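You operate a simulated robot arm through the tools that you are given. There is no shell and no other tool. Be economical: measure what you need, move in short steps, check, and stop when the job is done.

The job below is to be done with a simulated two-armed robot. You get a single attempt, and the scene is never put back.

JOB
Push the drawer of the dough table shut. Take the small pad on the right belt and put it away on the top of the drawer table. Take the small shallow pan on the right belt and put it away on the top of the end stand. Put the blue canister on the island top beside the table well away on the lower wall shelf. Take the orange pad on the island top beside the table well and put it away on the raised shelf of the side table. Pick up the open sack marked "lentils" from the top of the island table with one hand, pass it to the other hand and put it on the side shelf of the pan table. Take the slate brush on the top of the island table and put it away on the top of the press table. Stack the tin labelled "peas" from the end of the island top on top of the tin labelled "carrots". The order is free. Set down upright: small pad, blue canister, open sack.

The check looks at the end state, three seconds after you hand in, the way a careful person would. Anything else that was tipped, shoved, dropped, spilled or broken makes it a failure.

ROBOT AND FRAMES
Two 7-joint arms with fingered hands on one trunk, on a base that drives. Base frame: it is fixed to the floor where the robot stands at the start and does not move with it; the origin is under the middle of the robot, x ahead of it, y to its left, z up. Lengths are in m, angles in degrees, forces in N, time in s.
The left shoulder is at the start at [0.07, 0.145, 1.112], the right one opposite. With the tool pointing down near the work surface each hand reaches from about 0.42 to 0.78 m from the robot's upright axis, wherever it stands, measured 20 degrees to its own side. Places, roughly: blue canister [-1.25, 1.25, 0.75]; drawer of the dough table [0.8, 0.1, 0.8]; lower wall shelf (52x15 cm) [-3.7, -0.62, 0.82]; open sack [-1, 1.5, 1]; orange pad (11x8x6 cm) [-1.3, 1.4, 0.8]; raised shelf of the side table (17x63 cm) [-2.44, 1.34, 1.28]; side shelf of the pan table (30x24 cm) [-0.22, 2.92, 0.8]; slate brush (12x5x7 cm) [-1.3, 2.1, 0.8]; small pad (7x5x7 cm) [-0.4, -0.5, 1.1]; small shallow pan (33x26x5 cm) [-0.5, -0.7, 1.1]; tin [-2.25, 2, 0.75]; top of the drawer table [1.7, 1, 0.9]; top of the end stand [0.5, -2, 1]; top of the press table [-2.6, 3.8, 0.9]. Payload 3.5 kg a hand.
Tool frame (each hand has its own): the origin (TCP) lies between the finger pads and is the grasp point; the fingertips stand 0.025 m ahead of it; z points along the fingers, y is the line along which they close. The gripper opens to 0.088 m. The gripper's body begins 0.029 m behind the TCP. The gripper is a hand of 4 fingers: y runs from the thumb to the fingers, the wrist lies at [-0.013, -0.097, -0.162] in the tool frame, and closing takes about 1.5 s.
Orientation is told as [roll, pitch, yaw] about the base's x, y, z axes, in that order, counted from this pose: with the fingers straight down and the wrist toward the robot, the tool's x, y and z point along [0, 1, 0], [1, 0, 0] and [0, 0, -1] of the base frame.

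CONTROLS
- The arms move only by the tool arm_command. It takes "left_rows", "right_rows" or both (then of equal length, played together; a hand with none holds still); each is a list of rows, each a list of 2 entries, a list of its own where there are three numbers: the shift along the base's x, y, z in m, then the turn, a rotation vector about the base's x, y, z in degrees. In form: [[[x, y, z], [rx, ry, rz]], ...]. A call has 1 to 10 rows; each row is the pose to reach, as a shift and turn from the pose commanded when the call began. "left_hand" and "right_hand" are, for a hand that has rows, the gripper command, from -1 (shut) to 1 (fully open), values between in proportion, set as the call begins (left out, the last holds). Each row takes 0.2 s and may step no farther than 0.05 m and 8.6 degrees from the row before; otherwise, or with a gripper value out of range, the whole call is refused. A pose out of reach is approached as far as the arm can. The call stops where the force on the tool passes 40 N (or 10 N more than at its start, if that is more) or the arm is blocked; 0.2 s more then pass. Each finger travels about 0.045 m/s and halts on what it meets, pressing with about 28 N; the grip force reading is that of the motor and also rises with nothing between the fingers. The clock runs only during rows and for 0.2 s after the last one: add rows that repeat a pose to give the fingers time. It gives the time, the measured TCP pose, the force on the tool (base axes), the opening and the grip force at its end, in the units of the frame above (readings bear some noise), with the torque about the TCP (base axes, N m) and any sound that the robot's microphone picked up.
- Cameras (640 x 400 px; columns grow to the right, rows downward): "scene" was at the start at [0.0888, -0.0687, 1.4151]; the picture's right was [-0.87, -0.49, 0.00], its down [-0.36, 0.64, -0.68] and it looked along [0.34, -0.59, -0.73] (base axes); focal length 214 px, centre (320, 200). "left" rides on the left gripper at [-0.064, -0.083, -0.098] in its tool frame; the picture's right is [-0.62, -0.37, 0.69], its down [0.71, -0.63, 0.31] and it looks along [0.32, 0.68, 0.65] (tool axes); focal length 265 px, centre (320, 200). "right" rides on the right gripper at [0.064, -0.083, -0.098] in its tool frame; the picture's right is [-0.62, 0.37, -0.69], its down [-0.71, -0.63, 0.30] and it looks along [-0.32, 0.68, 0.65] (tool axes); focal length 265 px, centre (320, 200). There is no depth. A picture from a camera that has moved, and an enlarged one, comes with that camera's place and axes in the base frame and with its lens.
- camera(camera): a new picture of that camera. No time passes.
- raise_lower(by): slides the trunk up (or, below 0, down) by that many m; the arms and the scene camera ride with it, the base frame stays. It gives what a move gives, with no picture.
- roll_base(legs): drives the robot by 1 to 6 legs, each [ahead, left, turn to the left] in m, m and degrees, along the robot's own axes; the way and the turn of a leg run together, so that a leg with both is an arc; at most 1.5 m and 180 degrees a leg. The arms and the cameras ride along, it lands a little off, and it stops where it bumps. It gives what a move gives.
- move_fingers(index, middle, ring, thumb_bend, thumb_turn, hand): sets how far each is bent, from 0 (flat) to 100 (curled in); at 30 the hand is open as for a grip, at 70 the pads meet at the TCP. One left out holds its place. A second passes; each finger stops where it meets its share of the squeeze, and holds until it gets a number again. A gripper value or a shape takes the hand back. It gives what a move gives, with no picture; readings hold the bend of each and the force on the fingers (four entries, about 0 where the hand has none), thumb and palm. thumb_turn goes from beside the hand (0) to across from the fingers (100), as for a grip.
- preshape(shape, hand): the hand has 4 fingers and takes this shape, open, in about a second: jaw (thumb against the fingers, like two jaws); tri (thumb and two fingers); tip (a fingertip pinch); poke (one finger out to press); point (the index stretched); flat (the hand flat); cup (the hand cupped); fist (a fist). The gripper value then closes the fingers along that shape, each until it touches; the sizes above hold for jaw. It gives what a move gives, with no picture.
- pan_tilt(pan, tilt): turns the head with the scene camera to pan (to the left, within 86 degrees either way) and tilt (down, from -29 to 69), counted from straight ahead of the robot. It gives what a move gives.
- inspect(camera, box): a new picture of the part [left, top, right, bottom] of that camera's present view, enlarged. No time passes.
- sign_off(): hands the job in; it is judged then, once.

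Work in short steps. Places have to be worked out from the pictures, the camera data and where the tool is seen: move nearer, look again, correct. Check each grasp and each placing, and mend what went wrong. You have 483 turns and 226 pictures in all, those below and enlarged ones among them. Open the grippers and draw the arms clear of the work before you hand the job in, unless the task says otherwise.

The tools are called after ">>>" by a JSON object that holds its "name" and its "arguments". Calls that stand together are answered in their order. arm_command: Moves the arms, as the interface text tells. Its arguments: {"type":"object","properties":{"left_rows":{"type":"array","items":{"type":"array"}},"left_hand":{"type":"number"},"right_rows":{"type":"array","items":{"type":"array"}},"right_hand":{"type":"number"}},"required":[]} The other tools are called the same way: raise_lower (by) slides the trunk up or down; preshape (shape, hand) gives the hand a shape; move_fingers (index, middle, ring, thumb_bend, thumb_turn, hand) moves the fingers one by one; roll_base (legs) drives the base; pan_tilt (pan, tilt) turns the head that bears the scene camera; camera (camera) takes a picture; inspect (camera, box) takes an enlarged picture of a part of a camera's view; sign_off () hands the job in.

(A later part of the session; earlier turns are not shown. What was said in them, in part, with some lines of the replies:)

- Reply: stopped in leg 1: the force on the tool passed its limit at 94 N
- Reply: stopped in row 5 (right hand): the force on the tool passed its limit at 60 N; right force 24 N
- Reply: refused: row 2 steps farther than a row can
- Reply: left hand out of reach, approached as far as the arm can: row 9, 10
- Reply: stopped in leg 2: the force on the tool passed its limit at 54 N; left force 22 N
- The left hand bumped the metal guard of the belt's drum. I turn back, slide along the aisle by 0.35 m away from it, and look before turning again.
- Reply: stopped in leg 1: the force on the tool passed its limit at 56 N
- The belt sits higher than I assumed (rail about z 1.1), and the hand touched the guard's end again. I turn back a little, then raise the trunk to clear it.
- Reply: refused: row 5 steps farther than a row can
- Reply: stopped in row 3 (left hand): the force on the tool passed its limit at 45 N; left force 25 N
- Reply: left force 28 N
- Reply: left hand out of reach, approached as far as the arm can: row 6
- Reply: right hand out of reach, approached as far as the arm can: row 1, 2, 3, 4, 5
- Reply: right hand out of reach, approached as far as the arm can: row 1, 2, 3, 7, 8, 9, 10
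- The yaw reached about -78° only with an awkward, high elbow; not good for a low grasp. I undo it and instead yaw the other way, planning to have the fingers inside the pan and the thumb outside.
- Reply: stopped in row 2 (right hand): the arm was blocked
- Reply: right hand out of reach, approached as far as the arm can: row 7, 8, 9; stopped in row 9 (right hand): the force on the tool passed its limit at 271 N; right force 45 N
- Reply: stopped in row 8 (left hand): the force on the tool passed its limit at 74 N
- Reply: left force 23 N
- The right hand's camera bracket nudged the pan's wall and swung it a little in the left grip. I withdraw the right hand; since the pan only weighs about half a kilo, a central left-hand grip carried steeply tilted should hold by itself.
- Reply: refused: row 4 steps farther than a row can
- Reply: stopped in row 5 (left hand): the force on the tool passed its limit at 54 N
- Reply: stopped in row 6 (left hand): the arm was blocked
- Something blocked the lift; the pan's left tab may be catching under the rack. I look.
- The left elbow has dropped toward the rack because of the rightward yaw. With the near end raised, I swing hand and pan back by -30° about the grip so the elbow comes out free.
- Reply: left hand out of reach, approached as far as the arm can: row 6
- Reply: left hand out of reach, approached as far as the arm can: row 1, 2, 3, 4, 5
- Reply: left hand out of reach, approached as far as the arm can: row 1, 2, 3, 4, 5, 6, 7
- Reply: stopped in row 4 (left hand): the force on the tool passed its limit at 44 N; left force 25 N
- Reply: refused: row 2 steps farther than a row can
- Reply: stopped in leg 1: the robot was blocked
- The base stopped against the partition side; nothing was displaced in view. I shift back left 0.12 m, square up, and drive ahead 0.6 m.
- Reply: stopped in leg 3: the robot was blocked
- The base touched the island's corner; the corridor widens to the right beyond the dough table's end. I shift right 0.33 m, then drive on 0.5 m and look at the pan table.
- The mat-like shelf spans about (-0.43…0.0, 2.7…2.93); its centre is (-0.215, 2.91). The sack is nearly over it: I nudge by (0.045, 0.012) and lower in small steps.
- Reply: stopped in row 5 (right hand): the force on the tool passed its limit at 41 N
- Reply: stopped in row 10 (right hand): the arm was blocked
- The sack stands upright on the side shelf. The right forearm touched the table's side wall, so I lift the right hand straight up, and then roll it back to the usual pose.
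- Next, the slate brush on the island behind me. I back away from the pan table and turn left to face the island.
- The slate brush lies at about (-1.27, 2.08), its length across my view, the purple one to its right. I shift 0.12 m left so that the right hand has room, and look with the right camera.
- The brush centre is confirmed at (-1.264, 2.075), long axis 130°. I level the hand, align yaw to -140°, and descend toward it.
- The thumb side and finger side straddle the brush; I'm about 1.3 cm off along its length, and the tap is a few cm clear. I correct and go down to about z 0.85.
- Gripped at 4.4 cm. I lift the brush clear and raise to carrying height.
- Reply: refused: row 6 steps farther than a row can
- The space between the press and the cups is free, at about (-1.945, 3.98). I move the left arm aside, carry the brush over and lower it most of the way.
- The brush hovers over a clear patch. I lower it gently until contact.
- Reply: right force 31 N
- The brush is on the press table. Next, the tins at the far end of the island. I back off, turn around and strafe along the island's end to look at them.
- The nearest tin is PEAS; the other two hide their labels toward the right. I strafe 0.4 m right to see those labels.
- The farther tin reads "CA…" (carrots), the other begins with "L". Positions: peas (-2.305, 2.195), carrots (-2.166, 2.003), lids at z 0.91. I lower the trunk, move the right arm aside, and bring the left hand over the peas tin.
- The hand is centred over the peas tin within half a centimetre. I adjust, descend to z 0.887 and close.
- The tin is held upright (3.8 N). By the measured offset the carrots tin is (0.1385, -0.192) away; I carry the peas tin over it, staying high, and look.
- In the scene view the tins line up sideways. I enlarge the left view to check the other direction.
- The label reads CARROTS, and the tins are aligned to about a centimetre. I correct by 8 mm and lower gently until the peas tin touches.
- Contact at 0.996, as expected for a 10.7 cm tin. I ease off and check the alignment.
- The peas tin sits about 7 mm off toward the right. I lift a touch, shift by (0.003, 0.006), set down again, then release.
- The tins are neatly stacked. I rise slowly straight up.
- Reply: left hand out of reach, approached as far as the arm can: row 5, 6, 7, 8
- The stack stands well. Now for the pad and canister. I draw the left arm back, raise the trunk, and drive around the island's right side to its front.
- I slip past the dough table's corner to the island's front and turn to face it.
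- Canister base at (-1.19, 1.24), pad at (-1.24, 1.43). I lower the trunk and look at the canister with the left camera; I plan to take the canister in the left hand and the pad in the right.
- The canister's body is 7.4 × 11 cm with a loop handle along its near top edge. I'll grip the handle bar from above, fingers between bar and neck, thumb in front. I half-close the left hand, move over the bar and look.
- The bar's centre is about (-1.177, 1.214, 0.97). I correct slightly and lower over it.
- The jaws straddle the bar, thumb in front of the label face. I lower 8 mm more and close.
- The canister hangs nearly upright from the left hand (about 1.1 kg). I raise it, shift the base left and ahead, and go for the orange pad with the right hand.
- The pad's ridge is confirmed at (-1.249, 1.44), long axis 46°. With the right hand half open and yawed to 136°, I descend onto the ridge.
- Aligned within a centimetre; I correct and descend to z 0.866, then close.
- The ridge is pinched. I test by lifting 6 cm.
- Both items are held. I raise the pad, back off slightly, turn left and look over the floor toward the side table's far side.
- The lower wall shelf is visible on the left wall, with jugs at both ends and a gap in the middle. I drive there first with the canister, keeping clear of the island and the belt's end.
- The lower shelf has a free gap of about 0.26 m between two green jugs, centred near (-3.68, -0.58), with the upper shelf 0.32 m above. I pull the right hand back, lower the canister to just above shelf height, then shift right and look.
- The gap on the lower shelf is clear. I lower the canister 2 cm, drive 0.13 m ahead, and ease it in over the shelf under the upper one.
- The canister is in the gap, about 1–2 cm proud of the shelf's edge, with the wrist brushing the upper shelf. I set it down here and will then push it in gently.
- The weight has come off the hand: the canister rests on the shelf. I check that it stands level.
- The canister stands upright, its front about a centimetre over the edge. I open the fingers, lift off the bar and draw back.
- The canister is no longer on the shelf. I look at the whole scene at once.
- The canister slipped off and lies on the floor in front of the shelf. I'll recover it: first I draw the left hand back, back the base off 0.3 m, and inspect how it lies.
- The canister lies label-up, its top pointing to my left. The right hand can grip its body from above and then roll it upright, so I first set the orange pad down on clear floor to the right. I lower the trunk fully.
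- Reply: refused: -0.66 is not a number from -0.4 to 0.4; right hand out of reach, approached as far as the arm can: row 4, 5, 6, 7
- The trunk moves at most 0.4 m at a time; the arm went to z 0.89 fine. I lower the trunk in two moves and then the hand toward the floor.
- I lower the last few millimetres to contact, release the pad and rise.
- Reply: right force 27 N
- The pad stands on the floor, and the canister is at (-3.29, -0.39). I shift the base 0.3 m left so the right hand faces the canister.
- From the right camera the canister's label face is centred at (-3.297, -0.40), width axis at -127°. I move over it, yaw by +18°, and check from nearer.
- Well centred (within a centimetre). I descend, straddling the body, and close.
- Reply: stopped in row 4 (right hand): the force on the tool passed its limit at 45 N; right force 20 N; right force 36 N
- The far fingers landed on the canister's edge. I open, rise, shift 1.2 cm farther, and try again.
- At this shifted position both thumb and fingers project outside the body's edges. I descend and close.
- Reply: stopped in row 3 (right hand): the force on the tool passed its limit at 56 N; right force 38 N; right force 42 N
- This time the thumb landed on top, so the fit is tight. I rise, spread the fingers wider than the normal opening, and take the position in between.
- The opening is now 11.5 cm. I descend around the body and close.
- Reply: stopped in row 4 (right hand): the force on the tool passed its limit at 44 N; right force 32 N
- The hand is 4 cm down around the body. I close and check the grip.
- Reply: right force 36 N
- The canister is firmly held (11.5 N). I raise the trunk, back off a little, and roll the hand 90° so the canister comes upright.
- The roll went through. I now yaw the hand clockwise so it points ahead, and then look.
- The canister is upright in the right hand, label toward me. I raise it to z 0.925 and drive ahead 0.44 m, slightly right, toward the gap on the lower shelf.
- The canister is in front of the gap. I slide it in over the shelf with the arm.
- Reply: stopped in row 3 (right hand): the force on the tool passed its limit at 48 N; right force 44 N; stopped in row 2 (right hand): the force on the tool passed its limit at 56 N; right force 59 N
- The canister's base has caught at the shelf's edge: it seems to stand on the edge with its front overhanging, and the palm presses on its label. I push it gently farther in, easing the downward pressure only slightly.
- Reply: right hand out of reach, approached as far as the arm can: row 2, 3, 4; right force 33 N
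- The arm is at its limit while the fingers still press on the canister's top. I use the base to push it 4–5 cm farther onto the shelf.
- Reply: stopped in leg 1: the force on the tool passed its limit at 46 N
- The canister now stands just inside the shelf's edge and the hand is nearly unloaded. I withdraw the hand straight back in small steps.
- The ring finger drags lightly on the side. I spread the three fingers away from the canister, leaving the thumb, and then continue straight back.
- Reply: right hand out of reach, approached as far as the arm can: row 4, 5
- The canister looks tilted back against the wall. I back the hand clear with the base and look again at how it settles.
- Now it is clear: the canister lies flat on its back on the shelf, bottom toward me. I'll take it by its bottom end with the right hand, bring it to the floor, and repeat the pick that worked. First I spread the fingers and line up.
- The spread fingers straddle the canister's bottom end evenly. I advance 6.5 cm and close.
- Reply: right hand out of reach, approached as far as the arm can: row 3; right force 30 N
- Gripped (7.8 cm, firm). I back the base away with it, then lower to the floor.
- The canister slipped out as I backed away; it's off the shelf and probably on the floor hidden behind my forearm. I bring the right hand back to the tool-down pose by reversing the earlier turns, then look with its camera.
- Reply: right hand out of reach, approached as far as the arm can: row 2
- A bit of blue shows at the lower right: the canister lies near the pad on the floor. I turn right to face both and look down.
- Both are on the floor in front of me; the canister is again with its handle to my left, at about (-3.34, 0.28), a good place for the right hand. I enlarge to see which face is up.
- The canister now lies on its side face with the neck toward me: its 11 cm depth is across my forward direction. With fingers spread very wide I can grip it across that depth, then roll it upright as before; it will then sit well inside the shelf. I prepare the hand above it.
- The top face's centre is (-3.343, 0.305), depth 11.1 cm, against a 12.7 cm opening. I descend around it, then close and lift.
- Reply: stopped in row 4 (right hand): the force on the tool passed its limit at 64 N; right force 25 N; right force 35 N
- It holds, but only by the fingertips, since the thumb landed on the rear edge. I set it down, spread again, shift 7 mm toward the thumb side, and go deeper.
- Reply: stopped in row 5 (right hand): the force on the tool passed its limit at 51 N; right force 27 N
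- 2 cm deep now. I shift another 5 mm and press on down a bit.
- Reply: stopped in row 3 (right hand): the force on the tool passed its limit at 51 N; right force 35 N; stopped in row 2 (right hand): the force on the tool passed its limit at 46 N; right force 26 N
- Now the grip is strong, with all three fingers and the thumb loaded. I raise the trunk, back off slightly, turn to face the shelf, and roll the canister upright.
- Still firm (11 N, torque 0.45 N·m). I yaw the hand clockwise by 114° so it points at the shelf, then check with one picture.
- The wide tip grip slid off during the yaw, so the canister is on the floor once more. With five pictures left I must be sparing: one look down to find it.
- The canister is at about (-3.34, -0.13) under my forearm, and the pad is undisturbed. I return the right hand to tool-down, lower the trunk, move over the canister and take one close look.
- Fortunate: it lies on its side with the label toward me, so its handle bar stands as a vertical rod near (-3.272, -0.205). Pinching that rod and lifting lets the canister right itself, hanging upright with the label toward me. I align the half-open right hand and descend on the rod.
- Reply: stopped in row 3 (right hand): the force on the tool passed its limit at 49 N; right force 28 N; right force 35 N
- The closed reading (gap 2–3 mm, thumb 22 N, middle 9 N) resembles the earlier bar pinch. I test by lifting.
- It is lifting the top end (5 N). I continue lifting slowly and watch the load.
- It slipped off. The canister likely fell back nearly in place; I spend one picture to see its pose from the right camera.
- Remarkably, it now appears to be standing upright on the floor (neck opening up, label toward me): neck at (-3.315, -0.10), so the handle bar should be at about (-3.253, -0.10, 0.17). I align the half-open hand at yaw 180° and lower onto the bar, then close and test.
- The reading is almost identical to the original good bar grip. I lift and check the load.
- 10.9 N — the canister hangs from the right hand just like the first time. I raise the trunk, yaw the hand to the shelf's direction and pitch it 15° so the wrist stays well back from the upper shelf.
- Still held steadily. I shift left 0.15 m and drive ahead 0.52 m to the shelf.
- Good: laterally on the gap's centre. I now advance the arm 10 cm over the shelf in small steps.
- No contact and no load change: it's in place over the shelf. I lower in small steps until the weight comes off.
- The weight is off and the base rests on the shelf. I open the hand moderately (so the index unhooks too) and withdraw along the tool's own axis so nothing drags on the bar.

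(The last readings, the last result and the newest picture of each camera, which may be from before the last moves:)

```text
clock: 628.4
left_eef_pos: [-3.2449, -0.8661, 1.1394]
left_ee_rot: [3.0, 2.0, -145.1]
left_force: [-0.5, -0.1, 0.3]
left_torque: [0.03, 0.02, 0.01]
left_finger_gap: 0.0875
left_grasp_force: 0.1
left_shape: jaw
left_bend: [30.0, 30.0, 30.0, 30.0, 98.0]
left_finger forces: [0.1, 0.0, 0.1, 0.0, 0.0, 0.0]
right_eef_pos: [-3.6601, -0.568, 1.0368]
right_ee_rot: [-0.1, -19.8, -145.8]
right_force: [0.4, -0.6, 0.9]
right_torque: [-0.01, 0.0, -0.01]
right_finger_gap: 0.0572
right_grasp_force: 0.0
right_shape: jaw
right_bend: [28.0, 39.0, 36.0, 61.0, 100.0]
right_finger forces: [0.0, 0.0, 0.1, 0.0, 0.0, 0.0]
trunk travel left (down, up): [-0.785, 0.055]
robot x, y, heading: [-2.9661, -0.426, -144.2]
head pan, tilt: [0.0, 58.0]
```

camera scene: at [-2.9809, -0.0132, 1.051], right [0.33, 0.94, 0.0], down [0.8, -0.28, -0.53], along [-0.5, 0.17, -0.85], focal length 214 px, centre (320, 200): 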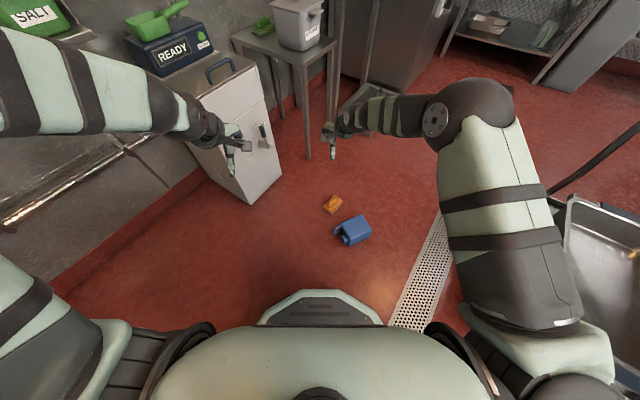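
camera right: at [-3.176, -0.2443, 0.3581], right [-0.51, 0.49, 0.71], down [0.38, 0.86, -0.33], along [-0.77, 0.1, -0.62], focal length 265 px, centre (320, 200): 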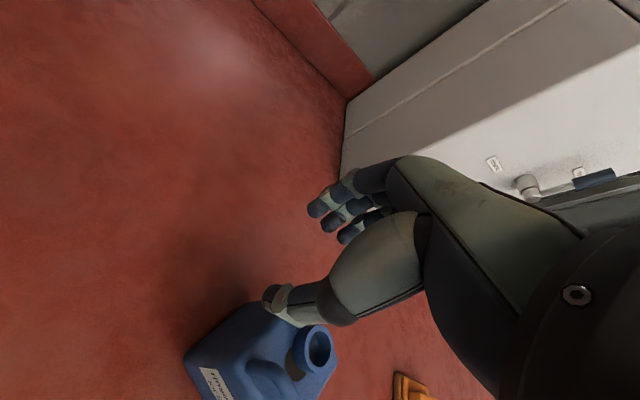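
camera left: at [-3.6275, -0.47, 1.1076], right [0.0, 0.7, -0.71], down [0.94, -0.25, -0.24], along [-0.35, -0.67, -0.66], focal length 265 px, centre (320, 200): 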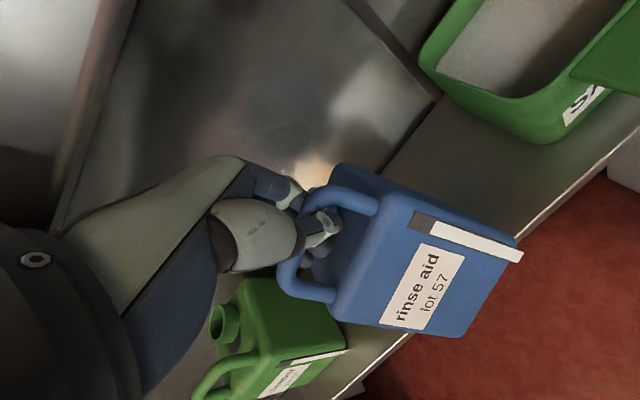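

No drag at all. I rise another centimetre and draw the hand back, then spend one of my two pictures to verify the canister.

>>> {"name": "arm_command", "arguments": {"right_rows": [[[0.004, 0.003, 0.012], [0, 0, 0]], [[0.03, 0.02, 0.014], [0, 0, 0]], [[0.06, 0.04, 0.014], [0, 0, 0]], [[0.09, 0.06, 0.014], [0, 0, 0]], [[0.12, 0.08, 0.02], [0, 0, 0]]]}}

>>> {"name": "pan_tilt", "arguments": {"pan": -15, "tilt": 40}}

>>> {"name": "roll_base", "arguments": {"legs": [[-0.2, 0, 0]]}}

>>> {"name": "inspect", "arguments": {"camera": "scene", "box": [150, 40, 630, 400]}}

```text
clock: 629.6
left_eef_pos: [-3.2425, -0.8662, 1.1408]
left_ee_rot: [3.1, 2.0, -145.1]
left_force: [0.5, -0.6, 0.7]
left_torque: [0.02, 0.01, 0.03]
left_finger_gap: 0.0878
left_grasp_force: 0.1
left_shape: jaw
left_bend: [30.0, 30.0, 30.0, 30.0, 98.0]
left_finger forces: [0.0, 0.0, 0.0, 0.0, 0.1, 0.0]
right_eef_pos: [-3.5371, -0.4909, 1.0562]
right_ee_rot: [-0.2, -19.9, -145.7]
right_force: [0.8, 0.4, 0.6]
right_torque: [0.03, 0.03, -0.05]
right_finger_gap: 0.0573
right_grasp_force: 0.1
right_shape: jaw
right_bend: [28.0, 39.0, 35.0, 61.0, 100.0]
right_finger forces: [0.0, 0.1, 0.0, 0.0, 0.0, 0.0]
trunk travel left (down, up): [-0.785, 0.055]
robot x, y, heading: [-2.97, -0.4244, -144.3]
head pan, tilt: [0.0, 58.0]
```

```text
clock: 630.4
left_eef_pos: [-3.2442, -0.8678, 1.1397]
left_ee_rot: [3.2, 2.0, -145.0]
left_force: [0.5, 0.4, 0.3]
left_torque: [0.01, 0.0, 0.0]
left_finger_gap: 0.0877
left_grasp_force: 0.0
left_shape: jaw
left_bend: [30.0, 30.0, 30.0, 30.0, 98.0]
left_finger forces: [0.1, 0.0, 0.1, 0.1, 0.0, 0.0]
right_eef_pos: [-3.5391, -0.4899, 1.055]
right_ee_rot: [-0.1, -19.9, -145.7]
right_force: [0.2, -0.1, -0.4]
right_torque: [0.02, 0.02, -0.06]
right_finger_gap: 0.0574
right_grasp_force: 0.1
right_shape: jaw
right_bend: [28.0, 39.0, 35.0, 61.0, 100.0]
right_finger forces: [0.0, 0.0, 0.0, 0.0, 0.0, 0.0]
trunk travel left (down, up): [-0.785, 0.055]
robot x, y, heading: [-2.9677, -0.4206, -144.3]
head pan, tilt: [-15.0, 40.0]
```

```text
clock: 632.0
left_eef_pos: [-3.0824, -0.7522, 1.1374]
left_ee_rot: [3.1, 2.1, -145.0]
left_force: [0.4, 0.2, -0.7]
left_torque: [0.03, -0.05, -0.03]
left_finger_gap: 0.0878
left_grasp_force: 0.2
left_shape: jaw
left_bend: [30.0, 30.0, 30.0, 30.0, 98.0]
left_finger forces: [0.0, 0.0, 0.0, 0.1, 0.0, 0.0]
right_eef_pos: [-3.3789, -0.3748, 1.0541]
right_ee_rot: [-0.1, -19.8, -145.6]
right_force: [-0.1, -0.6, -0.6]
right_torque: [-0.01, 0.01, -0.01]
right_finger_gap: 0.0569
right_grasp_force: 0.0
right_shape: jaw
right_bend: [28.0, 39.0, 35.0, 61.0, 100.0]
right_finger forces: [0.0, 0.0, 0.0, 0.1, 0.0, 0.0]
trunk travel left (down, up): [-0.785, 0.055]
robot x, y, heading: [-2.8069, -0.3072, -144.1]
head pan, tilt: [-15.0, 40.0]
```

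```text
1.11 times, centred on (390, 220) of scene
camera zoom: at [-2.9307, -0.3676, 1.535], right [-0.36, 0.93, 0.0], down [0.6, 0.23, -0.76], along [-0.71, -0.27, -0.64], focal length 238 px, centre (242, 178)
```

zoom: 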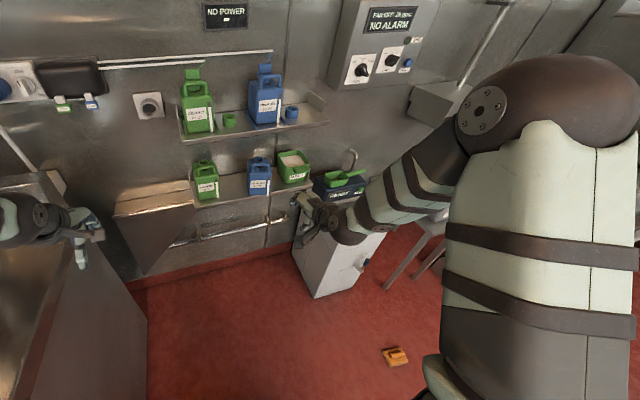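

The canister stands upright on the lower shelf between the jug and the salt. One picture remains. Now the pad: it lies exactly where I set it, so I can re-grip it from the stored pose. I level the hand, and drive beside the pad.

>>> {"name": "arm_command", "arguments": {"right_rows": [[[0, 0, 0], [3.8, -5.5, 3]], [[0, 0, 0], [7.6, -11, 6]], [[0, 0, 0], [11.5, -16.4, 9]], [[0, 0, 0], [11.5, -16.4, 12]]], "right_hand": 0.136}}

>>> {"name": "roll_base", "arguments": {"legs": [[-0.3, 0, 0], [0, -0.73, 0]]}}

>>> {"name": "raise_lower", "arguments": {"by": -0.4}}

>>> {"name": "raise_lower", "arguments": {"by": -0.36}}

```text
clock: 633.0
left_eef_pos: [-3.0818, -0.7499, 1.1395]
left_ee_rot: [3.1, 2.0, -145.0]
left_force: [0.0, -0.1, -0.1]
left_torque: [0.02, -0.01, 0.0]
left_finger_gap: 0.0878
left_grasp_force: 0.1
left_shape: jaw
left_bend: [30.0, 30.0, 30.0, 30.0, 98.0]
left_finger forces: [0.0, 0.0, 0.0, 0.1, 0.0, 0.0]
right_eef_pos: [-3.3768, -0.3757, 1.0557]
right_ee_rot: [1.7, 0.2, -133.7]
right_force: [0.1, 0.3, 0.3]
right_torque: [0.01, 0.01, -0.04]
right_finger_gap: 0.0501
right_grasp_force: 0.0
right_shape: jaw
right_bend: [74.0, 42.0, 38.0, 66.0, 100.0]
right_finger forces: [0.0, 0.0, 0.0, 0.0, 0.1, 0.1]
trunk travel left (down, up): [-0.785, 0.055]
robot x, y, heading: [-2.8096, -0.3099, -144.3]
head pan, tilt: [-15.0, 40.0]
```

```text
clock: 637.7
left_eef_pos: [-3.1734, -0.1359, 1.1414]
left_ee_rot: [3.2, 1.6, -146.7]
left_force: [-0.2, 0.4, -0.2]
left_torque: [0.0, 0.0, -0.01]
left_finger_gap: 0.0875
left_grasp_force: 0.1
left_shape: jaw
left_bend: [30.0, 30.0, 30.0, 30.0, 98.0]
left_finger forces: [0.0, 0.1, 0.0, 0.1, 0.1, 0.0]
right_eef_pos: [-3.4572, 0.2495, 1.0575]
right_ee_rot: [1.7, -0.2, -135.6]
right_force: [-0.5, 0.4, -0.3]
right_torque: [-0.03, -0.02, -0.02]
right_finger_gap: 0.0502
right_grasp_force: 0.1
right_shape: jaw
right_bend: [74.0, 42.0, 38.0, 66.0, 100.0]
right_finger forces: [0.1, 0.1, 0.0, 0.0, 0.0, 0.0]
trunk travel left (down, up): [-0.785, 0.055]
robot x, y, heading: [-2.8841, 0.2981, -145.6]
head pan, tilt: [-15.0, 40.0]
stopped in leg 2: the robot was blocked; the commanded pose is now the measured one
```

```text
clock: 641.5
left_eef_pos: [-3.1746, -0.1376, 0.7397]
left_ee_rot: [3.1, 1.9, -146.7]
left_force: [-0.1, -0.4, -0.6]
left_torque: [0.01, 0.03, 0.0]
left_finger_gap: 0.0875
left_grasp_force: 0.1
left_shape: jaw
left_bend: [30.0, 30.0, 30.0, 30.0, 98.0]
left_finger forces: [0.1, 0.0, 0.1, 0.0, 0.0, 0.0]
right_eef_pos: [-3.4592, 0.2466, 0.6558]
right_ee_rot: [1.7, 0.0, -135.6]
right_force: [-0.2, -0.1, 0.0]
right_torque: [-0.02, 0.02, 0.03]
right_finger_gap: 0.0502
right_grasp_force: 0.0
right_shape: jaw
right_bend: [74.0, 42.0, 38.0, 66.0, 100.0]
right_finger forces: [0.0, 0.0, 0.0, 0.1, 0.0, 0.1]
trunk travel left (down, up): [-0.385, 0.455]
robot x, y, heading: [-2.8882, 0.2969, -146.0]
head pan, tilt: [-15.0, 40.0]
```

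```text
clock: 645.0
left_eef_pos: [-3.1749, -0.136, 0.3795]
left_ee_rot: [3.1, 1.9, -146.8]
left_force: [0.6, 1.1, -0.2]
left_torque: [-0.03, -0.03, 0.02]
left_finger_gap: 0.0879
left_grasp_force: 0.0
left_shape: jaw
left_bend: [30.0, 30.0, 30.0, 30.0, 98.0]
left_finger forces: [0.0, 0.1, 0.1, 0.0, 0.0, 0.1]
right_eef_pos: [-3.4577, 0.2479, 0.2953]
right_ee_rot: [1.7, 0.0, -135.5]
right_force: [0.1, -0.1, -0.5]
right_torque: [-0.02, 0.02, 0.0]
right_finger_gap: 0.0504
right_grasp_force: 0.0
right_shape: jaw
right_bend: [74.0, 42.0, 38.0, 66.0, 100.0]
right_finger forces: [0.1, 0.0, 0.1, 0.0, 0.0, 0.1]
trunk travel left (down, up): [-0.025, 0.815]
robot x, y, heading: [-2.8867, 0.2935, -145.9]
head pan, tilt: [-15.0, 40.0]
```

The base stopped against something on the right, but the hand is in reach. I move over the stored pad position and descend onto the ridge, then close.

>>> {"name": "arm_command", "arguments": {"right_rows": [[[-0.03, 0.001, 0], [0, 0, 1]], [[-0.06, 0.002, -0.02], [0.5, 0.5, 1.6]], [[-0.081, 0.002, -0.05], [1.2, 1.2, 1.6]], [[-0.081, 0.002, -0.095], [1.2, 1.2, 1.6]], [[-0.081, 0.002, -0.14], [1.2, 1.2, 1.6]], [[-0.081, 0.002, -0.18], [1.2, 1.2, 1.6]], [[-0.081, 0.002, -0.21], [1.2, 1.2, 1.6]], [[-0.081, 0.002, -0.225], [1.2, 1.2, 1.6]], [[-0.081, 0.002, -0.23], [1.2, 1.2, 1.6]]]}}

>>> {"name": "arm_command", "arguments": {"right_rows": [[[0, 0, 0], [0, 0, 0]], [[0, 0, 0], [0, 0, 0]], [[0, 0, 0], [0, 0, 0]], [[0, 0, 0], [0, 0, 0]], [[0, 0, 0], [0, 0, 0]], [[0, 0, 0], [0, 0, 0]]], "right_hand": -1}}

```text
clock: 647.0
left_eef_pos: [-3.1759, -0.1374, 0.3804]
left_ee_rot: [3.1, 1.9, -146.7]
left_force: [-0.1, 0.5, 0.7]
left_torque: [-0.01, 0.0, -0.01]
left_finger_gap: 0.0878
left_grasp_force: 0.1
left_shape: jaw
left_bend: [30.0, 30.0, 30.0, 30.0, 98.0]
left_finger forces: [0.1, 0.1, 0.0, 0.0, 0.1, 0.1]
right_eef_pos: [-3.5392, 0.2507, 0.0662]
right_ee_rot: [-0.1, 0.0, -133.9]
right_force: [0.5, 0.0, -0.1]
right_torque: [-0.01, 0.02, 0.01]
right_finger_gap: 0.0503
right_grasp_force: 0.0
right_shape: jaw
right_bend: [74.0, 42.0, 38.0, 66.0, 100.0]
right_finger forces: [0.1, 0.1, 0.1, 0.0, 0.0, 0.0]
trunk travel left (down, up): [-0.025, 0.815]
robot x, y, heading: [-2.8863, 0.2962, -145.8]
head pan, tilt: [-15.0, 40.0]
```

```text
clock: 648.4
left_eef_pos: [-3.175, -0.1365, 0.3803]
left_ee_rot: [3.0, 1.9, -146.7]
left_force: [-0.1, -0.1, -0.7]
left_torque: [0.0, -0.01, 0.01]
left_finger_gap: 0.0875
left_grasp_force: 0.0
left_shape: jaw
left_bend: [30.0, 30.0, 30.0, 30.0, 98.0]
left_finger forces: [0.0, 0.0, 0.1, 0.0, 0.0, 0.0]
right_eef_pos: [-3.5397, 0.2515, 0.0667]
right_ee_rot: [0.0, 0.0, -134.0]
right_force: [0.1, 0.2, 0.4]
right_torque: [0.02, 0.02, 0.04]
right_finger_gap: 0.0132
right_grasp_force: 28.1
right_shape: jaw
right_bend: [73.0, 65.0, 70.0, 75.0, 100.0]
right_finger forces: [14.5, 7.2, 3.0, 0.1, 24.6, 0.0]
trunk travel left (down, up): [-0.025, 0.815]
robot x, y, heading: [-2.8839, 0.2986, -146.1]
head pan, tilt: [-15.0, 40.0]
```

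The pad is gripped exactly as before. I lift it, raise the trunk, and start the known way round: to the island's front, along its right side, to the far side of the side table where its raised shelf is flush.

>>> {"name": "arm_command", "arguments": {"right_rows": [[[0, 0, 0.03], [0, 0, 0]], [[0, 0, 0.07], [0, 0, 0]], [[0, 0, 0.11], [0, 0, 0]], [[0.02, 0.005, 0.15], [0, 0, 0]], [[0.04, 0.01, 0.19], [0, 0, 0]]]}}

>>> {"name": "raise_lower", "arguments": {"by": 0.4}}

>>> {"name": "raise_lower", "arguments": {"by": 0.4}}

>>> {"name": "arm_command", "arguments": {"right_rows": [[[0.01, -0.01, 0.04], [0, 0, 0]], [[0.02, -0.02, 0.08], [0, 0, 0]], [[0.03, -0.03, 0.12], [0, 0, 0]], [[0.03, -0.03, 0.16], [0, 0, 0]], [[0.03, -0.03, 0.2], [0, 0, 0]], [[0.03, -0.03, 0.24], [0, 0, 0]]]}}

```text
clock: 649.6
left_eef_pos: [-3.1748, -0.1377, 0.3795]
left_ee_rot: [3.1, 1.9, -146.7]
left_force: [0.0, 0.3, -0.2]
left_torque: [-0.01, -0.04, -0.04]
left_finger_gap: 0.0877
left_grasp_force: 0.1
left_shape: jaw
left_bend: [30.0, 30.0, 30.0, 30.0, 98.0]
left_finger forces: [0.1, 0.0, 0.0, 0.1, 0.1, 0.0]
right_eef_pos: [-3.4985, 0.2594, 0.2575]
right_ee_rot: [0.0, 0.0, -134.0]
right_force: [0.5, 0.0, -0.1]
right_torque: [0.01, 0.0, -0.02]
right_finger_gap: 0.0132
right_grasp_force: 28.0
right_shape: jaw
right_bend: [73.0, 65.0, 70.0, 75.0, 100.0]
right_finger forces: [14.7, 7.1, 2.8, 0.1, 24.7, 0.0]
trunk travel left (down, up): [-0.025, 0.815]
robot x, y, heading: [-2.8862, 0.2952, -145.9]
head pan, tilt: [-15.0, 40.0]
```

```text
clock: 653.5
left_eef_pos: [-3.1748, -0.1378, 0.7808]
left_ee_rot: [3.1, 1.9, -146.6]
left_force: [-0.6, -0.5, -0.3]
left_torque: [0.01, -0.01, -0.02]
left_finger_gap: 0.0876
left_grasp_force: 0.0
left_shape: jaw
left_bend: [30.0, 30.0, 30.0, 30.0, 98.0]
left_finger forces: [0.0, 0.1, 0.1, 0.1, 0.0, 0.0]
right_eef_pos: [-3.4997, 0.2594, 0.6572]
right_ee_rot: [0.0, 0.0, -134.1]
right_force: [0.2, 0.4, -1.3]
right_torque: [-0.01, 0.0, -0.01]
right_finger_gap: 0.0129
right_grasp_force: 27.9
right_shape: jaw
right_bend: [73.0, 65.0, 70.0, 75.0, 100.0]
right_finger forces: [14.8, 7.2, 2.8, 0.0, 24.6, 0.1]
trunk travel left (down, up): [-0.425, 0.415]
robot x, y, heading: [-2.8855, 0.2997, -145.9]
head pan, tilt: [-15.0, 40.0]
```

```text
clock: 657.3
left_eef_pos: [-3.1752, -0.1371, 1.1803]
left_ee_rot: [3.0, 1.8, -146.7]
left_force: [-0.6, 1.4, 0.0]
left_torque: [-0.01, 0.0, 0.03]
left_finger_gap: 0.0876
left_grasp_force: 0.1
left_shape: jaw
left_bend: [30.0, 30.0, 30.0, 30.0, 98.0]
left_finger forces: [0.1, 0.0, 0.0, 0.0, 0.0, 0.0]
right_eef_pos: [-3.4989, 0.2592, 1.0582]
right_ee_rot: [-0.1, 0.0, -134.0]
right_force: [0.1, -0.6, -1.6]
right_torque: [0.03, 0.02, -0.05]
right_finger_gap: 0.0133
right_grasp_force: 27.8
right_shape: jaw
right_bend: [73.0, 65.0, 70.0, 75.0, 100.0]
right_finger forces: [14.7, 7.1, 2.8, 0.0, 24.8, 0.0]
trunk travel left (down, up): [-0.825, 0.015]
robot x, y, heading: [-2.8903, 0.2977, -146.1]
head pan, tilt: [-15.0, 40.0]
```

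```text
clock: 658.7
left_eef_pos: [-3.1744, -0.1364, 1.1801]
left_ee_rot: [3.2, 1.9, -146.7]
left_force: [0.2, 0.7, 0.2]
left_torque: [0.01, 0.0, 0.01]
left_finger_gap: 0.0877
left_grasp_force: 0.1
left_shape: jaw
left_bend: [30.0, 30.0, 30.0, 30.0, 98.0]
left_finger forces: [0.0, 0.0, 0.1, 0.0, 0.0, 0.0]
right_eef_pos: [-3.4688, 0.2314, 1.2985]
right_ee_rot: [-0.1, -0.1, -134.0]
right_force: [0.9, 0.2, -1.0]
right_torque: [-0.01, 0.03, 0.01]
right_finger_gap: 0.0131
right_grasp_force: 28.3
right_shape: jaw
right_bend: [73.0, 65.0, 70.0, 75.0, 100.0]
right_finger forces: [15.3, 6.9, 2.6, 0.0, 24.8, 0.0]
trunk travel left (down, up): [-0.825, 0.015]
robot x, y, heading: [-2.8856, 0.2988, -146.0]
head pan, tilt: [-15.0, 40.0]
```

I drive the first part: left toward the island's front line, then backward along it.

>>> {"name": "roll_base", "arguments": {"legs": [[0, 0.7, 0], [-1.4, 0, 0], [-1.36, 0, 0]]}}

```text
clock: 661.9
left_eef_pos: [-2.8496, -0.6343, 1.1795]
left_ee_rot: [3.2, 2.1, -147.6]
left_force: [-0.1, 0.6, -0.5]
left_torque: [0.01, -0.02, 0.0]
left_finger_gap: 0.0877
left_grasp_force: 0.0
left_shape: jaw
left_bend: [30.0, 30.0, 30.0, 30.0, 98.0]
left_finger forces: [0.0, 0.0, 0.0, 0.0, 0.0, 0.1]
right_eef_pos: [-3.1372, -0.2634, 1.2971]
right_ee_rot: [0.2, 0.1, -134.9]
right_force: [-0.4, 0.6, -0.5]
right_torque: [-0.03, -0.02, 0.02]
right_finger_gap: 0.0128
right_grasp_force: 28.5
right_shape: jaw
right_bend: [73.0, 65.0, 70.0, 75.0, 100.0]
right_finger forces: [15.4, 6.9, 2.5, 0.0, 24.8, 0.0]
trunk travel left (down, up): [-0.825, 0.015]
robot x, y, heading: [-2.555, -0.2085, -146.9]
head pan, tilt: [-15.0, 40.0]
stopped in leg 1: the robot was blocked; the commanded pose is now the measured one
```

Blocked at fwd 1.25 (machine on the left). I move 0.1 m back right, and reverse in stages along the line I came by.

>>> {"name": "roll_base", "arguments": {"legs": [[0, -0.1, 1], [-1.2, 0, 0], [-0.7, 0.1, 0]]}}

```text
clock: 669.4
left_eef_pos: [-1.8845, 0.1208, 1.1807]
left_ee_rot: [3.2, 1.9, -145.4]
left_force: [-0.1, -0.2, 0.1]
left_torque: [0.0, -0.01, 0.01]
left_finger_gap: 0.0878
left_grasp_force: 0.1
left_shape: jaw
left_bend: [30.0, 30.0, 30.0, 30.0, 98.0]
left_finger forces: [0.0, 0.0, 0.0, 0.0, 0.0, 0.0]
right_eef_pos: [-2.1887, 0.4824, 1.2973]
right_ee_rot: [0.1, 0.0, -132.8]
right_force: [0.2, -0.3, -0.2]
right_torque: [-0.03, -0.01, 0.03]
right_finger_gap: 0.013
right_grasp_force: 28.0
right_shape: jaw
right_bend: [73.0, 65.0, 70.0, 75.0, 100.0]
right_finger forces: [15.4, 7.0, 2.5, 0.0, 24.9, 0.1]
trunk travel left (down, up): [-0.825, 0.015]
robot x, y, heading: [-1.6055, 0.5605, -144.4]
head pan, tilt: [-15.0, 40.0]
stopped in leg 3: the robot was blocked; the commanded pose is now the measured one
```

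The base met the island's corner. I shift 0.15 m left, then continue back.

>>> {"name": "roll_base", "arguments": {"legs": [[0.05, 0, 0], [0, 0.16, 0], [-1.0, 0, 0], [-0.55, 0, 0]]}}

```text
clock: 678.9
left_eef_pos: [-0.5754, 0.8436, 1.1786]
left_ee_rot: [3.1, 1.9, -146.1]
left_force: [-0.2, 0.1, -0.9]
left_torque: [-0.01, 0.0, 0.0]
left_finger_gap: 0.0877
left_grasp_force: 0.2
left_shape: jaw
left_bend: [30.0, 30.0, 30.0, 30.0, 98.0]
left_finger forces: [0.0, 0.1, 0.0, 0.1, 0.0, 0.1]
right_eef_pos: [-0.8741, 1.2071, 1.2978]
right_ee_rot: [0.0, 0.1, -133.4]
right_force: [-0.5, 0.3, -0.8]
right_torque: [0.02, 0.0, 0.03]
right_finger_gap: 0.0129
right_grasp_force: 27.9
right_shape: jaw
right_bend: [73.0, 65.0, 70.0, 75.0, 100.0]
right_finger forces: [15.4, 7.0, 2.5, 0.0, 24.9, 0.1]
trunk travel left (down, up): [-0.825, 0.015]
robot x, y, heading: [-0.2897, 1.2806, -145.0]
head pan, tilt: [-15.0, 40.0]
```

At the corridor's mouth now. I turn to 125°, slip right past the island's corner and drive up the corridor.

>>> {"name": "roll_base", "arguments": {"legs": [[0, 0, -90], [0.2, 0, 0], [0, -0.2, 0], [1.2, 0, 0], [0.95, 0, 0]]}}

```text
clock: 695.8
left_eef_pos: [-1.9913, 3.5817, 1.1794]
left_ee_rot: [3.1, 1.9, 125.4]
left_force: [-0.4, -0.7, -0.1]
left_torque: [0.03, 0.03, 0.0]
left_finger_gap: 0.088
left_grasp_force: 0.0
left_shape: jaw
left_bend: [30.0, 30.0, 30.0, 30.0, 98.0]
left_finger forces: [0.0, 0.1, 0.0, 0.1, 0.0, 0.0]
right_eef_pos: [-1.6366, 3.8907, 1.2991]
right_ee_rot: [-0.1, -0.1, 138.2]
right_force: [-0.1, 0.0, -0.8]
right_torque: [0.02, 0.0, 0.0]
right_finger_gap: 0.0127
right_grasp_force: 28.1
right_shape: jaw
right_bend: [73.0, 65.0, 70.0, 75.0, 100.0]
right_finger forces: [15.3, 6.8, 2.4, 0.1, 24.4, 0.0]
trunk travel left (down, up): [-0.825, 0.015]
robot x, y, heading: [-1.5458, 3.3093, 126.4]
head pan, tilt: [-15.0, 40.0]
```

I turn around and strafe along the island's far end to the place where I handled the tins.

>>> {"name": "roll_base", "arguments": {"legs": [[0, 0, 90], [0, 0, 89], [0, -1.4, 0]]}}

```text
clock: 710.3
left_eef_pos: [-2.2244, 2.2362, 1.18]
left_ee_rot: [3.1, 2.0, -54.9]
left_force: [-0.2, 0.3, 0.0]
left_torque: [0.02, 0.0, 0.01]
left_finger_gap: 0.0879
left_grasp_force: 0.0
left_shape: jaw
left_bend: [30.0, 30.0, 30.0, 30.0, 98.0]
left_finger forces: [0.0, 0.1, 0.0, 0.0, 0.1, 0.0]
right_eef_pos: [-2.5816, 1.9309, 1.2971]
right_ee_rot: [0.0, 0.2, -42.1]
right_force: [0.0, 0.3, -0.8]
right_torque: [-0.01, 0.01, -0.02]
right_finger_gap: 0.0125
right_grasp_force: 28.3
right_shape: jaw
right_bend: [73.0, 65.0, 70.0, 76.0, 100.0]
right_finger forces: [15.2, 6.6, 2.0, 0.0, 23.7, 0.1]
trunk travel left (down, up): [-0.825, 0.015]
robot x, y, heading: [-2.6673, 2.5087, -54.0]
head pan, tilt: [-15.0, 40.0]
```

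I raise the pad to z 1.40, strafe 0.3 m right, and use my last picture to see the raised shelf ahead.

>>> {"name": "arm_command", "arguments": {"right_rows": [[[0, 0, 0.04], [0, 0, 0]], [[0, 0, 0.08], [0, 0, 0]], [[0, 0, 0.105], [0, 0, 0]]]}}

>>> {"name": "roll_base", "arguments": {"legs": [[0, -0.3, -1]]}}

>>> {"name": "pan_tilt", "arguments": {"pan": 0, "tilt": 22}}

>>> {"name": "camera", "arguments": {"camera": "scene"}}

```text
clock: 711.1
left_eef_pos: [-2.2257, 2.236, 1.1806]
left_ee_rot: [3.1, 1.8, -54.9]
left_force: [0.1, 0.6, -0.1]
left_torque: [0.03, 0.0, 0.03]
left_finger_gap: 0.0877
left_grasp_force: 0.1
left_shape: jaw
left_bend: [30.0, 30.0, 30.0, 30.0, 98.0]
left_finger forces: [0.0, 0.0, 0.0, 0.0, 0.0, 0.1]
right_eef_pos: [-2.5842, 1.9312, 1.404]
right_ee_rot: [0.0, 0.1, -42.1]
right_force: [-0.5, 0.6, 0.1]
right_torque: [0.0, -0.03, 0.02]
right_finger_gap: 0.0128
right_grasp_force: 28.0
right_shape: jaw
right_bend: [73.0, 65.0, 70.0, 76.0, 100.0]
right_finger forces: [15.3, 6.8, 2.1, 0.0, 24.0, 0.0]
trunk travel left (down, up): [-0.825, 0.015]
robot x, y, heading: [-2.6694, 2.5075, -54.1]
head pan, tilt: [-15.0, 40.0]
```

```text
clock: 713.1
left_eef_pos: [-2.4736, 2.055, 1.1787]
left_ee_rot: [3.0, 1.9, -55.6]
left_force: [0.2, -0.8, -0.2]
left_torque: [-0.02, -0.01, 0.0]
left_finger_gap: 0.0875
left_grasp_force: 0.1
left_shape: jaw
left_bend: [30.0, 30.0, 30.0, 30.0, 98.0]
left_finger forces: [0.0, 0.0, 0.1, 0.0, 0.1, 0.1]
right_eef_pos: [-2.8339, 1.7551, 1.4063]
right_ee_rot: [-0.2, 0.1, -42.9]
right_force: [0.2, 0.6, 0.1]
right_torque: [-0.01, 0.01, 0.03]
right_finger_gap: 0.0128
right_grasp_force: 28.1
right_shape: jaw
right_bend: [73.0, 65.0, 70.0, 76.0, 100.0]
right_finger forces: [15.4, 6.7, 2.1, 0.0, 24.0, 0.0]
trunk travel left (down, up): [-0.825, 0.015]
robot x, y, heading: [-2.912, 2.3325, -54.7]
head pan, tilt: [-15.0, 40.0]
```

```text
clock: 713.9
left_eef_pos: [-2.4751, 2.0531, 1.1805]
left_ee_rot: [3.1, 1.9, -55.6]
left_force: [0.7, 0.2, -0.1]
left_torque: [-0.01, -0.01, 0.02]
left_finger_gap: 0.0877
left_grasp_force: 0.0
left_shape: jaw
left_bend: [30.0, 30.0, 30.0, 30.0, 98.0]
left_finger forces: [0.1, 0.0, 0.0, 0.0, 0.0, 0.0]
right_eef_pos: [-2.8371, 1.753, 1.4049]
right_ee_rot: [-0.1, 0.1, -42.9]
right_force: [0.0, 0.2, -0.3]
right_torque: [0.0, -0.01, 0.03]
right_finger_gap: 0.0127
right_grasp_force: 28.0
right_shape: jaw
right_bend: [73.0, 65.0, 70.0, 76.0, 100.0]
right_finger forces: [15.3, 6.7, 2.0, 0.0, 24.0, 0.1]
trunk travel left (down, up): [-0.825, 0.015]
robot x, y, heading: [-2.9174, 2.334, -54.8]
head pan, tilt: [0.0, 22.0]
```

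```text
0 pictures are left
camera scene: at [-2.8346, 2.2161, 1.6034], right [-0.82, -0.58, 0.0], down [-0.22, 0.31, -0.93], along [0.53, -0.76, -0.38], focal length 214 px, centre (320, 200)
```

scene: 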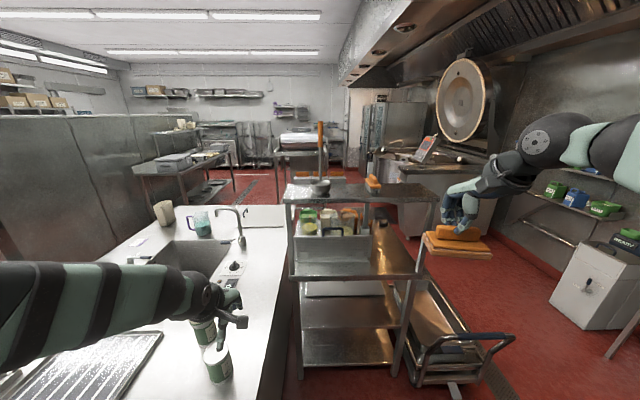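

My last picture shows a free stretch at the right end of the raised shelf, beyond the orange item: centre about (-2.625, 1.21). From here on I rely on readings. I raise the left hand clear, align the pad's yaw, and drive up.

>>> {"name": "arm_command", "arguments": {"left_rows": [[[0, 0, 0.04], [0, 0, 0]], [[0, 0, 0.08], [0, 0, 0]], [[-0.005, 0.007, 0.12], [0, 0, 0]], [[-0.01, 0.014, 0.16], [0, 0, 0]], [[-0.015, 0.02, 0.2], [0, 0, 0]], [[-0.02, 0.028, 0.24], [0, 0, 0]]], "right_rows": [[[0, 0, 0], [0, 0, -3]], [[0, 0, 0.005], [0, 0, -6]], [[0, 0, 0.01], [0, 0, -9]], [[0, 0, 0.01], [0, 0, -13]], [[0, 0, 0.01], [0, 0, -13]], [[0, 0, 0.01], [0, 0, -13]]]}}

>>> {"name": "roll_base", "arguments": {"legs": [[0, -0.139, 0], [0.4, 0, 0]]}}

```text
clock: 715.3
left_eef_pos: [-2.4993, 2.0826, 1.4218]
left_ee_rot: [3.3, 1.9, -55.6]
left_force: [0.2, -0.4, -0.2]
left_torque: [-0.02, -0.03, -0.03]
left_finger_gap: 0.0877
left_grasp_force: 0.0
left_shape: jaw
left_bend: [30.0, 30.0, 30.0, 30.0, 98.0]
left_finger forces: [0.1, 0.0, 0.0, 0.0, 0.0, 0.0]
right_eef_pos: [-2.8392, 1.752, 1.4148]
right_ee_rot: [0.0, 0.0, -55.9]
right_force: [0.3, -0.3, -1.3]
right_torque: [0.0, -0.03, -0.01]
right_finger_gap: 0.0126
right_grasp_force: 28.2
right_shape: jaw
right_bend: [73.0, 65.0, 70.0, 76.0, 100.0]
right_finger forces: [15.3, 6.6, 2.0, 0.1, 24.0, 0.1]
trunk travel left (down, up): [-0.825, 0.015]
robot x, y, heading: [-2.9177, 2.3324, -54.9]
head pan, tilt: [0.0, 22.0]
```

```text
clock: 718.7
left_eef_pos: [-2.3789, 1.6847, 1.4217]
left_ee_rot: [3.1, 1.8, -55.2]
left_force: [-0.3, 0.6, -0.8]
left_torque: [0.0, -0.01, -0.01]
left_finger_gap: 0.0876
left_grasp_force: 0.0
left_shape: jaw
left_bend: [30.0, 30.0, 30.0, 30.0, 98.0]
left_finger forces: [0.1, 0.1, 0.0, 0.0, 0.0, 0.0]
right_eef_pos: [-2.7191, 1.3513, 1.4175]
right_ee_rot: [0.0, 0.1, -55.6]
right_force: [-0.6, -0.4, -0.9]
right_torque: [-0.04, 0.0, 0.01]
right_finger_gap: 0.0127
right_grasp_force: 27.8
right_shape: jaw
right_bend: [73.0, 65.0, 70.0, 76.0, 100.0]
right_finger forces: [15.3, 6.7, 2.0, 0.1, 24.1, 0.0]
trunk travel left (down, up): [-0.825, 0.015]
robot x, y, heading: [-2.803, 1.9246, -54.4]
head pan, tilt: [0.0, 22.0]
```

Laterally exact. I drive 0.08 m closer and extend the arm the last 9 cm over the shelf.

>>> {"name": "roll_base", "arguments": {"legs": [[0.08, 0, 0]]}}

>>> {"name": "arm_command", "arguments": {"right_rows": [[[0.0165, -0.0245, 0], [0, 0, 0]], [[0.033, -0.049, 0], [0, 0, 0]], [[0.0495, -0.0735, 0], [0, 0, 0]]]}}

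```text
clock: 719.8
left_eef_pos: [-2.339, 1.6261, 1.4253]
left_ee_rot: [3.1, 1.5, -55.4]
left_force: [0.5, 0.7, 0.0]
left_torque: [-0.02, 0.0, 0.01]
left_finger_gap: 0.0876
left_grasp_force: 0.1
left_shape: jaw
left_bend: [30.0, 30.0, 30.0, 30.0, 98.0]
left_finger forces: [0.0, 0.0, 0.0, 0.1, 0.0, 0.0]
right_eef_pos: [-2.6771, 1.2922, 1.4193]
right_ee_rot: [0.1, -0.3, -55.6]
right_force: [-0.9, 0.9, -0.6]
right_torque: [0.0, -0.02, 0.0]
right_finger_gap: 0.0126
right_grasp_force: 27.5
right_shape: jaw
right_bend: [73.0, 65.0, 70.0, 76.0, 100.0]
right_finger forces: [15.3, 6.7, 2.1, 0.0, 24.1, 0.0]
trunk travel left (down, up): [-0.825, 0.015]
robot x, y, heading: [-2.7533, 1.8628, -54.1]
head pan, tilt: [0.0, 22.0]
```

```text
clock: 720.6
left_eef_pos: [-2.3316, 1.6138, 1.421]
left_ee_rot: [3.1, 2.0, -55.4]
left_force: [0.0, -1.3, 0.2]
left_torque: [0.05, 0.03, -0.01]
left_finger_gap: 0.0879
left_grasp_force: 0.1
left_shape: jaw
left_bend: [30.0, 30.0, 30.0, 30.0, 98.0]
left_finger forces: [0.0, 0.0, 0.1, 0.0, 0.0, 0.0]
right_eef_pos: [-2.6217, 1.2095, 1.4142]
right_ee_rot: [-0.1, 0.3, -55.6]
right_force: [-0.3, -0.3, -0.5]
right_torque: [0.0, -0.01, 0.02]
right_finger_gap: 0.0127
right_grasp_force: 28.3
right_shape: jaw
right_bend: [73.0, 65.0, 70.0, 76.0, 100.0]
right_finger forces: [15.4, 6.8, 1.9, 0.0, 24.0, 0.0]
trunk travel left (down, up): [-0.825, 0.015]
robot x, y, heading: [-2.7549, 1.8674, -54.5]
head pan, tilt: [0.0, 22.0]
```

In position at (-2.622, 1.21). I lower toward the shelf and feel for contact near z 1.34.

>>> {"name": "arm_command", "arguments": {"right_rows": [[[0, 0, -0.02], [0, 0, 0]], [[0, 0, -0.04], [0, 0, 0]], [[0, 0, -0.055], [0, 0, 0]]]}}

>>> {"name": "arm_command", "arguments": {"right_rows": [[[0, 0, -0.005], [0, 0, 0]], [[0, 0, -0.01], [0, 0, 0]], [[0, 0, -0.015], [0, 0, 0]], [[0, 0, -0.02], [0, 0, 0]]]}}

```text
clock: 721.4
left_eef_pos: [-2.3316, 1.6164, 1.4215]
left_ee_rot: [3.2, 1.8, -55.3]
left_force: [-0.3, -0.5, -0.5]
left_torque: [0.0, 0.04, -0.01]
left_finger_gap: 0.0875
left_grasp_force: 0.1
left_shape: jaw
left_bend: [30.0, 30.0, 30.0, 30.0, 98.0]
left_finger forces: [0.1, 0.0, 0.0, 0.0, 0.0, 0.0]
right_eef_pos: [-2.623, 1.2105, 1.359]
right_ee_rot: [-0.1, 0.0, -55.6]
right_force: [-0.2, -0.3, -0.4]
right_torque: [0.0, -0.03, -0.04]
right_finger_gap: 0.0126
right_grasp_force: 27.8
right_shape: jaw
right_bend: [73.0, 65.0, 70.0, 76.0, 100.0]
right_finger forces: [15.5, 6.8, 1.9, 0.0, 24.0, 0.0]
trunk travel left (down, up): [-0.825, 0.015]
robot x, y, heading: [-2.753, 1.8635, -54.4]
head pan, tilt: [0.0, 22.0]
```

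```text
clock: 722.4
left_eef_pos: [-2.3325, 1.6174, 1.4204]
left_ee_rot: [3.1, 1.7, -55.3]
left_force: [0.7, 0.4, -0.4]
left_torque: [-0.03, -0.01, 0.02]
left_finger_gap: 0.0877
left_grasp_force: 0.1
left_shape: jaw
left_bend: [30.0, 30.0, 30.0, 30.0, 98.0]
left_finger forces: [0.1, 0.0, 0.0, 0.0, 0.0, 0.1]
right_eef_pos: [-2.6219, 1.2106, 1.3411]
right_ee_rot: [-0.1, 0.0, -55.5]
right_force: [-1.1, -0.4, -0.8]
right_torque: [-0.01, -0.01, -0.01]
right_finger_gap: 0.0127
right_grasp_force: 28.2
right_shape: jaw
right_bend: [73.0, 65.0, 70.0, 76.0, 100.0]
right_finger forces: [15.5, 6.7, 1.9, 0.0, 24.1, 0.0]
trunk travel left (down, up): [-0.825, 0.015]
robot x, y, heading: [-2.7543, 1.8655, -54.4]
head pan, tilt: [0.0, 22.0]
```

No contact yet at 1.341; I continue in small steps.

>>> {"name": "arm_command", "arguments": {"right_rows": [[[0, 0, -0.005], [0, 0, 0]], [[0, 0, -0.01], [0, 0, 0]], [[0, 0, -0.015], [0, 0, 0]], [[0, 0, -0.02], [0, 0, 0]], [[0, 0, -0.025], [0, 0, 0]], [[0, 0, -0.03], [0, 0, 0]]]}}

```text
clock: 723.5
left_eef_pos: [-2.3337, 1.6214, 1.4243]
left_ee_rot: [3.1, 1.7, -55.2]
left_force: [-0.1, 0.0, -0.5]
left_torque: [0.03, -0.01, -0.02]
left_finger_gap: 0.0877
left_grasp_force: 0.1
left_shape: jaw
left_bend: [30.0, 30.0, 30.0, 30.0, 98.0]
left_finger forces: [0.0, 0.0, 0.0, 0.1, 0.0, 0.1]
right_eef_pos: [-2.624, 1.2129, 1.3335]
right_ee_rot: [-0.3, -1.7, -55.6]
right_force: [-3.6, 6.4, 16.1]
right_torque: [0.11, 0.0, 0.07]
right_finger_gap: 0.0146
right_grasp_force: 27.6
right_shape: jaw
right_bend: [73.0, 65.0, 70.0, 78.0, 99.0]
right_finger forces: [15.5, 7.4, 2.4, 0.0, 31.8, 0.1]
trunk travel left (down, up): [-0.825, 0.015]
robot x, y, heading: [-2.7526, 1.8653, -54.6]
head pan, tilt: [0.0, 22.0]
stopped in row 5 (right hand): the force on the tool passed its limit at 42 N (the readings are from after the stop); the commanded pose is now the measured one
```

Firm flat contact at 1.333: the pad is on the raised shelf (z ≈ 1.27). I ease up, open, and rise straight.

>>> {"name": "arm_command", "arguments": {"right_rows": [[[0, 0, 0.005], [0, 0, 0]], [[0, 0, 0.005], [0, 0, 0]]]}}

>>> {"name": "arm_command", "arguments": {"right_rows": [[[0, 0, 0], [0, 0, 0]], [[0, 0, 0], [0, 0, 0]], [[0, 0, 0], [0, 0, 0]], [[0, 0, 0], [0, 0, 0]], [[0, 0, 0], [0, 0, 0]], [[0, 0, 0.015], [0, 0, 0]], [[0, 0, 0.04], [0, 0, 0]], [[0, 0, 0.075], [0, 0, 0]], [[0, 0, 0.1], [0, 0, 0]]], "right_hand": 0.3}}

```text
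clock: 724.1
left_eef_pos: [-2.3332, 1.6193, 1.4218]
left_ee_rot: [3.1, 1.7, -55.2]
left_force: [0.0, -0.2, -0.6]
left_torque: [-0.02, 0.01, 0.03]
left_finger_gap: 0.0877
left_grasp_force: 0.0
left_shape: jaw
left_bend: [30.0, 30.0, 30.0, 30.0, 98.0]
left_finger forces: [0.0, 0.1, 0.1, 0.0, 0.1, 0.0]
right_eef_pos: [-2.6229, 1.2117, 1.3342]
right_ee_rot: [-0.2, -1.3, -55.6]
right_force: [-1.8, 2.9, 6.3]
right_torque: [0.03, 0.0, 0.04]
right_finger_gap: 0.0143
right_grasp_force: 28.7
right_shape: jaw
right_bend: [73.0, 65.0, 70.0, 78.0, 99.0]
right_finger forces: [16.6, 7.0, 2.2, 0.1, 28.9, 0.1]
trunk travel left (down, up): [-0.825, 0.015]
robot x, y, heading: [-2.7489, 1.8619, -54.5]
head pan, tilt: [0.0, 22.0]
```

```text
clock: 726.1
left_eef_pos: [-2.3328, 1.6174, 1.4208]
left_ee_rot: [3.1, 1.8, -55.3]
left_force: [0.1, 0.2, -0.2]
left_torque: [0.01, -0.01, -0.03]
left_finger_gap: 0.0877
left_grasp_force: 0.0
left_shape: jaw
left_bend: [30.0, 30.0, 30.0, 30.0, 98.0]
left_finger forces: [0.0, 0.0, 0.0, 0.0, 0.1, 0.0]
right_eef_pos: [-2.6211, 1.21, 1.4317]
right_ee_rot: [-0.2, -1.3, -55.7]
right_force: [-0.2, 0.6, 0.2]
right_torque: [0.0, 0.03, -0.03]
right_finger_gap: 0.0569
right_grasp_force: 0.1
right_shape: jaw
right_bend: [28.0, 39.0, 36.0, 62.0, 100.0]
right_finger forces: [0.0, 0.1, 0.0, 0.0, 0.1, 0.1]
trunk travel left (down, up): [-0.825, 0.015]
robot x, y, heading: [-2.7511, 1.865, -54.5]
head pan, tilt: [0.0, 22.0]
```

Released cleanly. I draw back from the shelf with the base and open both hands.

>>> {"name": "roll_base", "arguments": {"legs": [[-0.5, 0, 0]]}}

>>> {"name": "arm_command", "arguments": {"right_rows": [[[0, 0, 0], [0, 0, 0]], [[0, 0, 0], [0, 0, 0]], [[0, 0, 0], [0, 0, 0]], [[0, 0, 0], [0, 0, 0]]], "right_hand": 1}}

```text
clock: 729.0
left_eef_pos: [-2.617, 2.0148, 1.4208]
left_ee_rot: [3.0, 1.9, -55.2]
left_force: [-0.6, 0.3, 0.5]
left_torque: [0.05, -0.01, -0.01]
left_finger_gap: 0.0878
left_grasp_force: 0.0
left_shape: jaw
left_bend: [30.0, 30.0, 30.0, 30.0, 98.0]
left_finger forces: [0.1, 0.0, 0.0, 0.1, 0.0, 0.1]
right_eef_pos: [-2.9056, 1.6078, 1.431]
right_ee_rot: [-0.2, -1.2, -55.6]
right_force: [-0.3, 0.4, 0.6]
right_torque: [0.03, -0.01, 0.01]
right_finger_gap: 0.0567
right_grasp_force: 0.0
right_shape: jaw
right_bend: [28.0, 39.0, 36.0, 62.0, 100.0]
right_finger forces: [0.0, 0.0, 0.1, 0.0, 0.0, 0.0]
trunk travel left (down, up): [-0.825, 0.015]
robot x, y, heading: [-3.0374, 2.2615, -54.3]
head pan, tilt: [0.0, 22.0]
```

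```text
clock: 730.0
left_eef_pos: [-2.6179, 2.0171, 1.422]
left_ee_rot: [3.1, 1.9, -55.3]
left_force: [0.0, -0.2, 0.8]
left_torque: [0.0, 0.04, -0.03]
left_finger_gap: 0.0875
left_grasp_force: 0.0
left_shape: jaw
left_bend: [30.0, 30.0, 30.0, 30.0, 98.0]
left_finger forces: [0.1, 0.0, 0.0, 0.0, 0.1, 0.0]
right_eef_pos: [-2.9075, 1.6096, 1.4317]
right_ee_rot: [-0.2, -1.3, -55.7]
right_force: [0.9, 0.0, 0.3]
right_torque: [0.02, 0.01, 0.02]
right_finger_gap: 0.0873
right_grasp_force: 0.0
right_shape: jaw
right_bend: [30.0, 30.0, 30.0, 30.0, 98.0]
right_finger forces: [0.0, 0.0, 0.0, 0.0, 0.1, 0.0]
trunk travel left (down, up): [-0.825, 0.015]
robot x, y, heading: [-3.0366, 2.2641, -54.4]
head pan, tilt: [0.0, 22.0]
```

All tasks are in place, the grippers are open and the arms are clear of the work; I hand the job in.

>>> {"name": "sign_off", "arguments": {}}

```text
The job is handed in.
```

I handed the job in with all eight tasks done. Seven I confirmed by picture; the orange pad's final resting place I did not see.

- **Drawer:** the dough table drawer is shut.
- **Small pad:** upright on the top of the drawer table.
- **Shallow pan:** flat on the top of the end stand.
- **Lentils sack:** passed from the left hand to the right and standing on the pan table's side shelf.
- **Slate brush:** on the top of the press table.
- **Peas tin:** stacked on the carrots tin.
- **Blue canister:** upright on the lower wall shelf, between a green jug and the salt box. I dropped it to the floor at least three times before this, so it may be marked or damaged.
- **Orange pad:** on the raised shelf of the side table, at its right end. I rested it briefly on the floor while recovering the canister, then placed it with no pictures left. I went by force readings, which showed firm, flat contact at about the shelf's height.

Along the way the arms and base bumped fixed equipment several times: the belt's drum and guard, the island corners and the shelf edges. I saw nothing displaced in the pictures I took, though I did not check after every bump.
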